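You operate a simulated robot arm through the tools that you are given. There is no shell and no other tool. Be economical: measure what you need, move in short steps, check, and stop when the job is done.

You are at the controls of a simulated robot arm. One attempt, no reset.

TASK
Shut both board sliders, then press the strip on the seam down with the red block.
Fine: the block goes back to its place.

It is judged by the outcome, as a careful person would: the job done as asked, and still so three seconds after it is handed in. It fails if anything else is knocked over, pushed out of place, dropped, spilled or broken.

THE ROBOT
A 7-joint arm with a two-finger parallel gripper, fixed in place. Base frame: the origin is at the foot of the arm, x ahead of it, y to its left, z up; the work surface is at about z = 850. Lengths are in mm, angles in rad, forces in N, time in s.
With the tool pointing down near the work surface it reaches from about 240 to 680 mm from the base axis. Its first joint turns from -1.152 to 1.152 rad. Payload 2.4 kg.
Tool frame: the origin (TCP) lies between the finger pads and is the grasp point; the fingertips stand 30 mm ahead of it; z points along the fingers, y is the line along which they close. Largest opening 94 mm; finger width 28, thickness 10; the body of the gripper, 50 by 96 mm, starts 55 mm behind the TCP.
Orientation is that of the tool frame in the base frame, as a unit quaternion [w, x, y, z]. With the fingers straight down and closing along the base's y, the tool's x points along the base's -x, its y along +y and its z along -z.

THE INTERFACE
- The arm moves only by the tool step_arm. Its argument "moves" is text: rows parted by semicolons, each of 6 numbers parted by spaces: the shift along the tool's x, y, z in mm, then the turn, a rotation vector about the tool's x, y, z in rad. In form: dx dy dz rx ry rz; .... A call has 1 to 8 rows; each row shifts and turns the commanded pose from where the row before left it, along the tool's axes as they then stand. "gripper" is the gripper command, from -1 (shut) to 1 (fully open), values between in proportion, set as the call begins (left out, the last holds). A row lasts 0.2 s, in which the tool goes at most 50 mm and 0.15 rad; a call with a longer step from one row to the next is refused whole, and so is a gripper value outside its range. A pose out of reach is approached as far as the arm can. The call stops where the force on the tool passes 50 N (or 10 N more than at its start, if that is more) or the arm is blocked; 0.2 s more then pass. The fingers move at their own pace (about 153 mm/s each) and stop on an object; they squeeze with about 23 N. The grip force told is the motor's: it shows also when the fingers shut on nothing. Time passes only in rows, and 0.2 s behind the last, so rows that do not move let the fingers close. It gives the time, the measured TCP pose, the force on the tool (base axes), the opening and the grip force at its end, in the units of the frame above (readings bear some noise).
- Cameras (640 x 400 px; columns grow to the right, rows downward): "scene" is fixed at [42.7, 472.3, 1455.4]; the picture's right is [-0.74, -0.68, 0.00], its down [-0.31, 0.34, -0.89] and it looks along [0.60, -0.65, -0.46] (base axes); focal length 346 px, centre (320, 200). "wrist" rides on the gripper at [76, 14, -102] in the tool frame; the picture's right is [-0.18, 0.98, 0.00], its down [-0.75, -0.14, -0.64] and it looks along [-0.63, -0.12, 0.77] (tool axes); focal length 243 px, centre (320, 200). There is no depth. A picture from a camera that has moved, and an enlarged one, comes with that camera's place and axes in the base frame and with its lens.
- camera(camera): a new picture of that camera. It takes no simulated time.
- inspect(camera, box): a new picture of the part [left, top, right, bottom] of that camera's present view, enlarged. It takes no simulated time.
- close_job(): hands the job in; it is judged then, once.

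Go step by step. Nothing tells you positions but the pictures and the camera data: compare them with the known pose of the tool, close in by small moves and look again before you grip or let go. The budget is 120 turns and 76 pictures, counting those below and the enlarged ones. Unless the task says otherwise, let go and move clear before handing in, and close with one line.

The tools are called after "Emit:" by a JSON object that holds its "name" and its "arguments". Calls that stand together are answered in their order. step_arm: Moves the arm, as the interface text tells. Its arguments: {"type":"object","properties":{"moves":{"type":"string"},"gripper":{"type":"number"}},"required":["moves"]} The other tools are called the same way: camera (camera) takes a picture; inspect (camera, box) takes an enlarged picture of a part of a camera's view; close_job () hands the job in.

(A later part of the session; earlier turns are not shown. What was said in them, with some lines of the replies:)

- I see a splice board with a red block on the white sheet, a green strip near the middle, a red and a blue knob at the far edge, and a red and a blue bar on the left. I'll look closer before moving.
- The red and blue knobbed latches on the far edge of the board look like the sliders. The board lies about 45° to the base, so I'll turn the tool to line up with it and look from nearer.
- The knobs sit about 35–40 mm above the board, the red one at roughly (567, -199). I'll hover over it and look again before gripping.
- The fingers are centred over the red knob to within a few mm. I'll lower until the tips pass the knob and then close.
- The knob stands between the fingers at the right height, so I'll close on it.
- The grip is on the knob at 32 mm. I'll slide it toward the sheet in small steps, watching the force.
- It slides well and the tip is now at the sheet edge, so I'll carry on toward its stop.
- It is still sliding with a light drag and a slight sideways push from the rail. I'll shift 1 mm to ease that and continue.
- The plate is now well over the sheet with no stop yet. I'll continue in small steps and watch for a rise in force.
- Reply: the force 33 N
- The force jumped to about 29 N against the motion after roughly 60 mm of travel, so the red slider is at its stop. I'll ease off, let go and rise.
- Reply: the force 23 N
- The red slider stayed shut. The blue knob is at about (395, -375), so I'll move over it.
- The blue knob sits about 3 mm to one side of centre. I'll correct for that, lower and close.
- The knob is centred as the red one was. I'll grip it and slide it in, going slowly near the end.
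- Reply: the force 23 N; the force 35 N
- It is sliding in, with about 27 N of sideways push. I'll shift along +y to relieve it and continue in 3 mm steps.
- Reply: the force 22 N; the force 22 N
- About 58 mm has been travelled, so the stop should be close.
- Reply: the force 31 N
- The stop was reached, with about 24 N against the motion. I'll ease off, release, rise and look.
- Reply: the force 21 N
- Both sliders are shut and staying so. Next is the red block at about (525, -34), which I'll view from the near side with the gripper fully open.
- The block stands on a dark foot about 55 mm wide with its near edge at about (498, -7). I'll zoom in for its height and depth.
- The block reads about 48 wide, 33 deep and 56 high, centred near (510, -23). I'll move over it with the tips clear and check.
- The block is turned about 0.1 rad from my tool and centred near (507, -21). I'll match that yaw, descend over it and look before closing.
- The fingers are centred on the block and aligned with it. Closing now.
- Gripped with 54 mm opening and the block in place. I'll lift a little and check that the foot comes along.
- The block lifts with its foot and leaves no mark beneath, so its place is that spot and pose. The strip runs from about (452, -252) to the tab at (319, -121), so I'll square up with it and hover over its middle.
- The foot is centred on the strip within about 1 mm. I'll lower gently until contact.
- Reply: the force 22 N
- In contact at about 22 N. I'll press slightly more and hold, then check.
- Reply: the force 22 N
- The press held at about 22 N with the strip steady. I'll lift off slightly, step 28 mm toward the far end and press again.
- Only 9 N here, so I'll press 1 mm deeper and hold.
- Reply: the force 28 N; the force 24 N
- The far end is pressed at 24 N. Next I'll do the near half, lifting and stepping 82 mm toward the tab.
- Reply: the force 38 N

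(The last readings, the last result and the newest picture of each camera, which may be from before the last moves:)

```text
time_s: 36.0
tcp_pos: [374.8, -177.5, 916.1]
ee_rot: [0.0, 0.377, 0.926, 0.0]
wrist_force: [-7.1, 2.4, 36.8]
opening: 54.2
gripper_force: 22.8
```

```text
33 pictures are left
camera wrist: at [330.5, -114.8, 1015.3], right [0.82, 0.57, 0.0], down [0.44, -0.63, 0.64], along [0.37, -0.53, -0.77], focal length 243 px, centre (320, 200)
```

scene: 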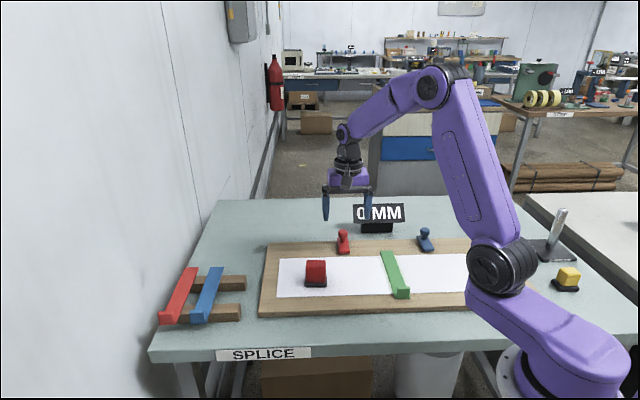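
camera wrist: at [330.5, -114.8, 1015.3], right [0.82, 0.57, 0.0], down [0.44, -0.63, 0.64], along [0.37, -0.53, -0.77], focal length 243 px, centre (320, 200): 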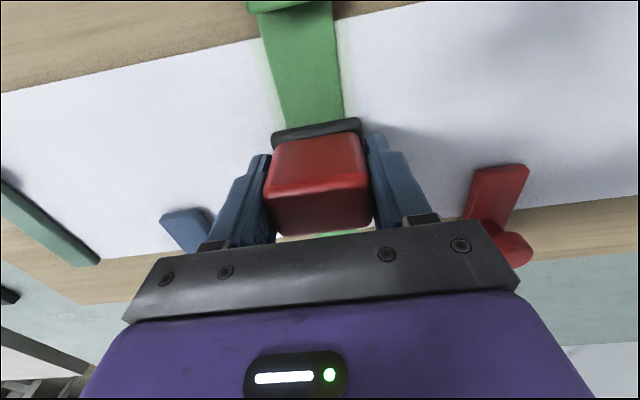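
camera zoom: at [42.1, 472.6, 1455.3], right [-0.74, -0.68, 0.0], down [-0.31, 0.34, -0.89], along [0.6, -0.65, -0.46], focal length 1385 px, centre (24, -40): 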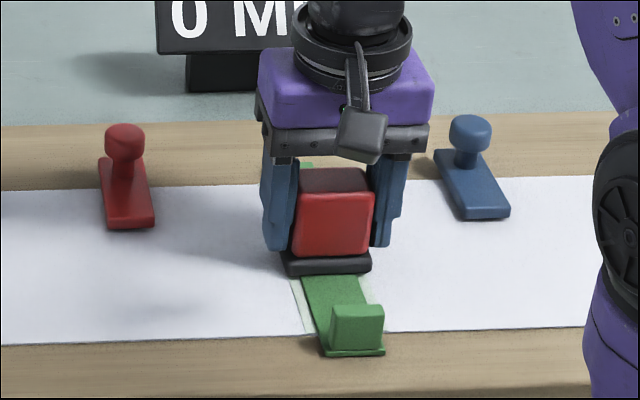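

Pressed here at 37 N. The tab is about 53 mm ahead of the foot, so I'll make two more presses at +27 and +17 mm to reach the sheet edge without touching the tab.

Emit:
{"name": "step_arm", "arguments": {"moves": "0 0 -4 0 0 0;0 0 -4 0 0 0;27 0 0 0 0 0;0 0 4 0 0 0;0 0 2.5 0 0 0;0 0 1 0 0 0;0 0 0 0 0 0"}}

Emit:
{"name": "camera", "arguments": {"camera": "wrist"}}

```text
time_s: 37.6
tcp_pos: [355.7, -157.7, 914.8]
ee_rot: [0.001, 0.378, 0.926, 0.001]
wrist_force: [-5.2, 2.1, 28.8]
opening: 54.2
gripper_force: 23.1
```

```text
32 pictures are left
camera wrist: at [311.4, -96.0, 1015.4], right [0.82, 0.57, 0.0], down [0.44, -0.63, 0.64], along [0.37, -0.53, -0.77], focal length 243 px, centre (320, 200)
```

wrist: 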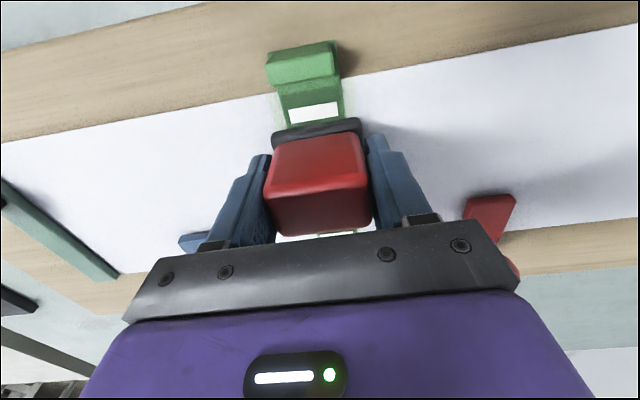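

A white patch has appeared on the strip, so I'll look closer before continuing.

Emit:
{"name": "inspect", "arguments": {"camera": "wrist", "box": [240, 30, 400, 150]}}

Emit:
{"name": "inspect", "arguments": {"camera": "scene", "box": [330, 210, 458, 310]}}

```text
3.33 times, centred on (320, 90) of wrist
camera zoom: at [311.4, -96.0, 1015.4], right [0.82, 0.57, 0.0], down [0.44, -0.63, 0.64], along [0.37, -0.53, -0.77], focal length 809 px, centre (320, 567)
```

zoom: 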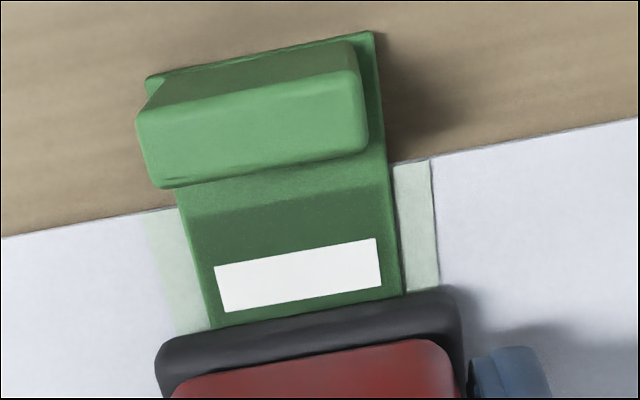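

```text
4.00 times, centred on (394, 260) of scene
camera zoom: at [42.2, 472.5, 1455.4], right [-0.74, -0.68, 0.0], down [-0.31, 0.34, -0.89], along [0.6, -0.65, -0.46], focal length 1385 px, centre (24, -40)
```

zoom: 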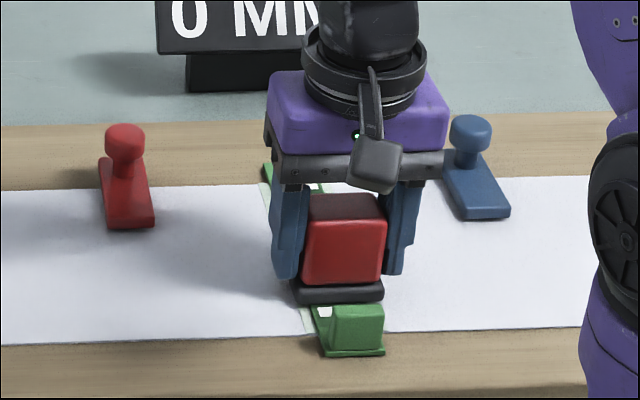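

The patch looks like a neat mark showing the strip has bonded. I'll do one last short press, 13 mm on and still clear of the tab, then lift and view the whole strip.

Emit:
{"name": "step_arm", "arguments": {"moves": "0 0 -4 0 0 0;0 0 -4 0 0 0;13 0 0 0 0 0;0 0 4 0 0 0;0 0 2.5 0 0 0;0 0 1 0 0 0;0 0 0 0 0 0"}}

Emit:
{"name": "step_arm", "arguments": {"moves": "0 0 -6 0 0 0;0 0 -24 0 0 0;0 0 -40 0 0 0;40 0 0 0 0 0"}}

Emit:
{"name": "camera", "arguments": {"camera": "wrist"}}

Emit:
{"name": "inspect", "arguments": {"camera": "scene", "box": [330, 210, 458, 310]}}

```text
time_s: 39.2
tcp_pos: [347.3, -149.6, 915.9]
ee_rot: [0.0, 0.377, 0.926, -0.001]
wrist_force: [-1.5, 2.0, 9.7]
opening: 54.0
gripper_force: 23.1
```

```text
time_s: 40.2
tcp_pos: [318.2, -121.5, 985.5]
ee_rot: [0.0, 0.378, 0.926, 0.0]
wrist_force: [-0.6, 0.7, -1.9]
opening: 54.3
gripper_force: 23.3
```

```text
29 pictures are left
camera wrist: at [274.5, -58.6, 1086.0], right [0.82, 0.57, 0.0], down [0.44, -0.63, 0.64], along [0.37, -0.53, -0.77], focal length 243 px, centre (320, 200)
```

wrist: 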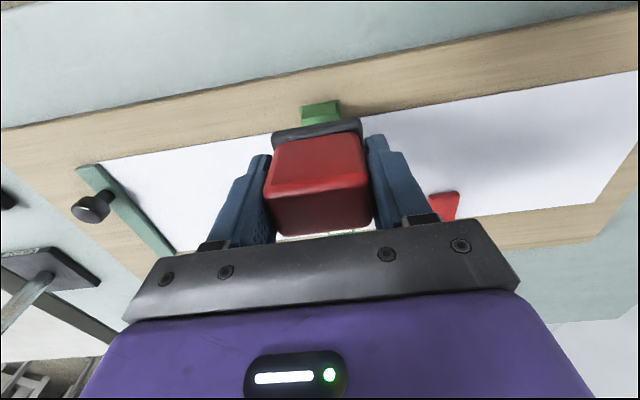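

```text
4.00 times, centred on (394, 260) of scene
camera zoom: at [42.8, 472.3, 1455.4], right [-0.74, -0.68, 0.0], down [-0.31, 0.34, -0.89], along [0.6, -0.65, -0.46], focal length 1385 px, centre (24, -40)
```

zoom: 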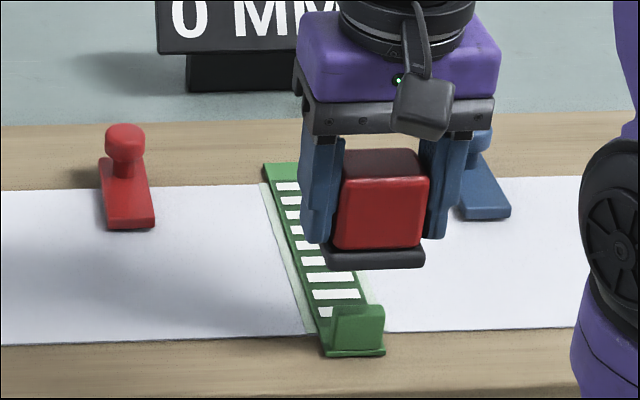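

The strip now shows white bars along its whole length, so it is pressed down throughout. I'll take the block back to its place at (505, -19), with the yaw turned back by 0.1 rad.

Emit:
{"name": "step_arm", "arguments": {"moves": "-12.4 40.8 0 0 0 0;-12.4 40.8 0 0 0 0;-12.4 40.8 0 0 0 0;-12.4 40.8 0 0 0 0;-12.4 40.8 0 0 0 0;0 0 20 0 0 0.1;0 0 20 0 0 0;0 0 0 0 0 0"}}

Emit:
{"name": "step_arm", "arguments": {"moves": "0 0 12 0 0 0;0 0 8 0 0 0;0 0 0 0 0 0"}}

Emit:
{"name": "inspect", "arguments": {"camera": "scene", "box": [270, 210, 366, 300]}}

```text
time_s: 42.0
tcp_pos: [505.1, -19.4, 945.4]
ee_rot: [0.0, 0.424, 0.906, 0.0]
wrist_force: [0.0, -0.2, -1.5]
opening: 53.8
gripper_force: 22.8
```

```text
time_s: 42.8
tcp_pos: [504.4, -18.8, 925.2]
ee_rot: [0.001, 0.424, 0.906, 0.001]
wrist_force: [0.1, -0.2, -1.5]
opening: 54.0
gripper_force: 22.4
```

```text
4.44 times, centred on (318, 255) of scene
camera zoom: at [42.7, 472.3, 1455.4], right [-0.74, -0.68, 0.0], down [-0.31, 0.34, -0.89], along [0.6, -0.65, -0.46], focal length 1538 px, centre (329, -44)
```

zoom: 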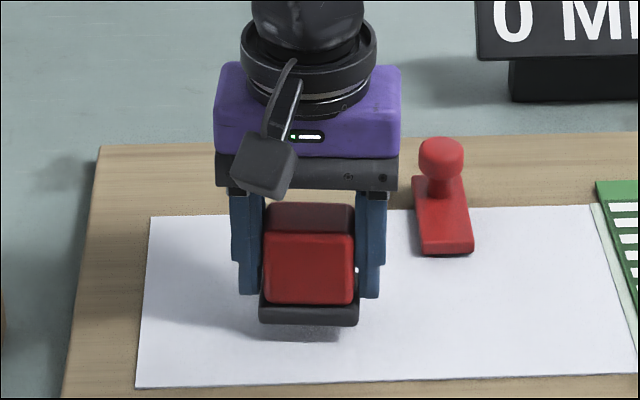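

The block hangs about 10 mm over its place in the same pose. I'll lower gently to contact.

Emit:
{"name": "step_arm", "arguments": {"moves": "0 0 4 0 0 0;0 0 3 0 0 0;0 0 1.5 0 0 0;0 0 0 0 0 0"}}

Emit:
{"name": "step_arm", "arguments": {"moves": "0 0 1 0 0 0;0 0 0 0 0 0"}}

Emit:
{"name": "inspect", "arguments": {"camera": "scene", "box": [270, 210, 366, 300]}}

```text
time_s: 43.8
tcp_pos: [505.6, -19.3, 917.3]
ee_rot: [0.0, 0.423, 0.906, -0.001]
wrist_force: [0.5, 0.8, -1.2]
opening: 54.3
gripper_force: 23.0
```

```text
time_s: 44.4
tcp_pos: [506.2, -18.7, 915.6]
ee_rot: [0.0, 0.423, 0.906, 0.0]
wrist_force: [-0.9, 0.0, -1.2]
opening: 54.2
gripper_force: 23.1
```

```text
4.44 times, centred on (318, 255) of scene
camera zoom: at [42.7, 472.3, 1455.4], right [-0.74, -0.68, 0.0], down [-0.31, 0.34, -0.89], along [0.6, -0.65, -0.46], focal length 1538 px, centre (329, -44)
```

zoom: 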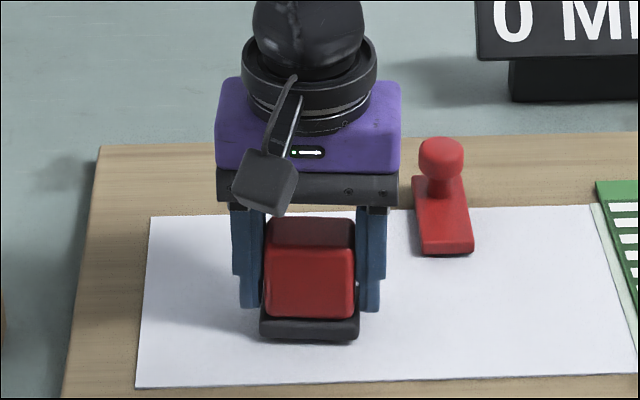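

Still about 2 mm short of the sheet, with no contact force. I'll lower in fine steps.

Emit:
{"name": "step_arm", "arguments": {"moves": "0 0 1 0 0 0;0 0 0 0 0 0"}}

Emit:
{"name": "step_arm", "arguments": {"moves": "0 0 1 0 0 0;0 0 0 0 0 0"}}

```text
time_s: 45.0
tcp_pos: [504.3, -19.2, 914.0]
ee_rot: [0.0, 0.423, 0.906, 0.0]
wrist_force: [-0.3, -0.3, -0.9]
opening: 54.1
gripper_force: 22.9
```

```text
time_s: 45.6
tcp_pos: [505.3, -18.7, 914.5]
ee_rot: [0.0, 0.424, 0.906, 0.0]
wrist_force: [0.9, 0.3, -1.4]
opening: 54.0
gripper_force: 23.3
```

Emit:
{"name": "step_arm", "arguments": {"moves": "0 0 1 0 0 0;0 0 0 0 0 0"}}

Emit:
{"name": "inspect", "arguments": {"camera": "scene", "box": [270, 210, 366, 300]}}

```text
time_s: 46.2
tcp_pos: [505.6, -19.3, 913.0]
ee_rot: [0.001, 0.424, 0.906, 0.0]
wrist_force: [-0.3, 0.2, -1.0]
opening: 54.3
gripper_force: 22.7
```

```text
4.44 times, centred on (318, 255) of scene
camera zoom: at [42.7, 472.3, 1455.4], right [-0.74, -0.68, 0.0], down [-0.31, 0.34, -0.89], along [0.6, -0.65, -0.46], focal length 1538 px, centre (329, -44)
```

zoom: 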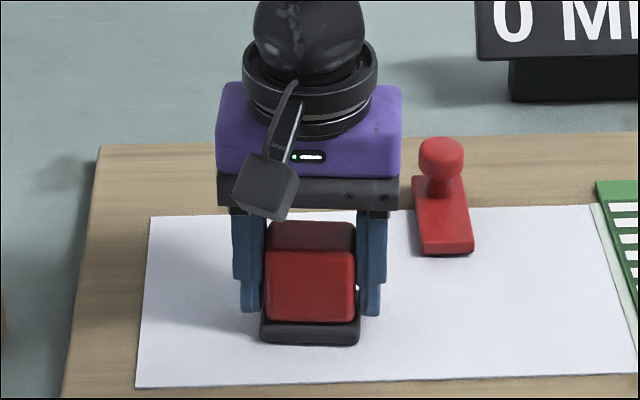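

The block's image now matches its original position, with just a hair left. One more small step down.

Emit:
{"name": "step_arm", "arguments": {"moves": "0 0 0.7 0 0 0;0 0 0 0 0 0"}}

```text
time_s: 46.8
tcp_pos: [505.6, -18.5, 911.6]
ee_rot: [0.0, 0.424, 0.906, 0.0]
wrist_force: [-1.4, 0.2, 0.3]
opening: 54.0
gripper_force: 23.1
```

Emit:
{"name": "step_arm", "arguments": {"moves": "0 0 0.6 0 0 0;0 0 0 0 0 0"}}

```text
time_s: 47.4
tcp_pos: [505.0, -18.7, 911.5]
ee_rot: [0.0, 0.424, 0.906, 0.001]
wrist_force: [-2.3, -0.4, 9.4]
opening: 54.2
gripper_force: 23.2
```

The block is resting on the sheet with 9 N of contact. I'll open the fingers and rise straight up.

Emit:
{"name": "step_arm", "arguments": {"moves": "0 0 -0.6 0 0 0;0 0 0 0 0 0"}}

Emit:
{"name": "step_arm", "arguments": {"moves": "0 0 0 0 0 0;0 0 0 0 0 0;0 0 0 0 0 0;0 0 -15 0 0 0;0 0 -40 0 0 0;0 0 -45 0 0 0;0 0 -45 0 0 0", "gripper": 1}}

Emit:
{"name": "inspect", "arguments": {"camera": "scene", "box": [270, 210, 366, 300]}}

Emit:
{"name": "camera", "arguments": {"camera": "scene"}}

Emit:
{"name": "inspect", "arguments": {"camera": "scene", "box": [330, 210, 458, 310]}}

```text
time_s: 48.0
tcp_pos: [504.7, -17.5, 912.0]
ee_rot: [0.0, 0.423, 0.906, 0.0]
wrist_force: [0.7, -0.5, 2.3]
opening: 54.3
gripper_force: 22.8
```

```text
time_s: 49.6
tcp_pos: [504.5, -17.3, 1058.2]
ee_rot: [0.0, 0.424, 0.906, 0.0]
wrist_force: [0.4, 0.9, 0.0]
opening: 93.9
gripper_force: 0.1
```

```text
4.44 times, centred on (318, 255) of scene
camera zoom: at [42.7, 472.3, 1455.4], right [-0.74, -0.68, 0.0], down [-0.31, 0.34, -0.89], along [0.6, -0.65, -0.46], focal length 1538 px, centre (329, -44)
```

zoom: 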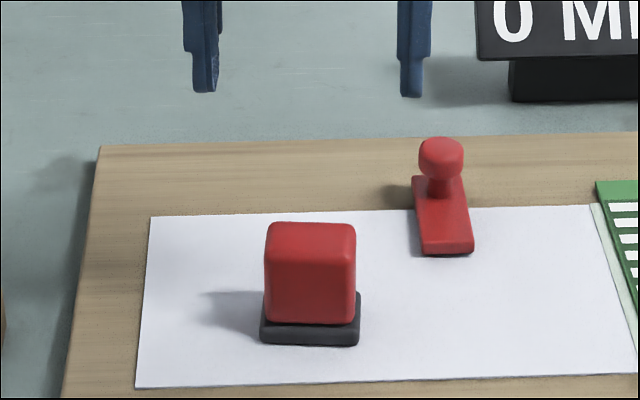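

```text
23 pictures are left
```

scene: 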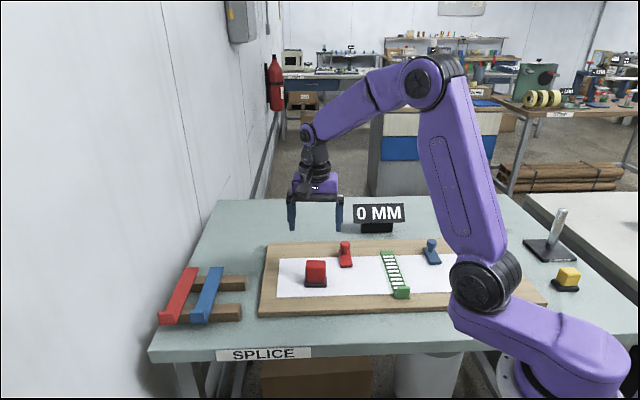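

```text
4.00 times, centred on (394, 260) of scene
camera zoom: at [42.7, 472.3, 1455.4], right [-0.74, -0.68, 0.0], down [-0.31, 0.34, -0.89], along [0.6, -0.65, -0.46], focal length 1385 px, centre (24, -40)
```

zoom: 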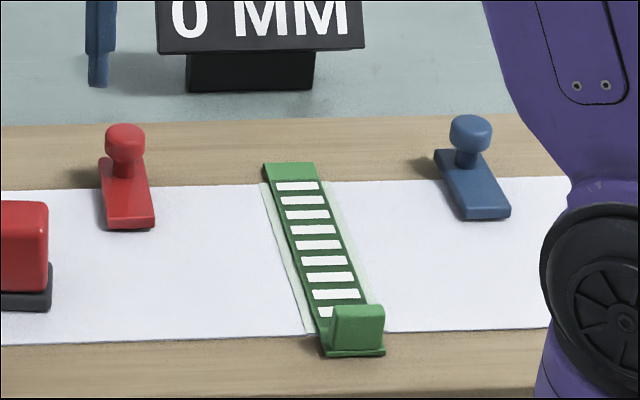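

Both sliders are shut, the strip is marked as pressed along its whole length, and the block is back within a millimetre or so of where it stood. The arm is clear, so I'm handing in.

Emit:
{"name": "close_job", "arguments": {}}

```text
The job is handed in.
```

The red and blue board sliders are shut against their stops. The seam strip was pressed down with the red block along its whole length, and the block is back in its place with the arm clear.
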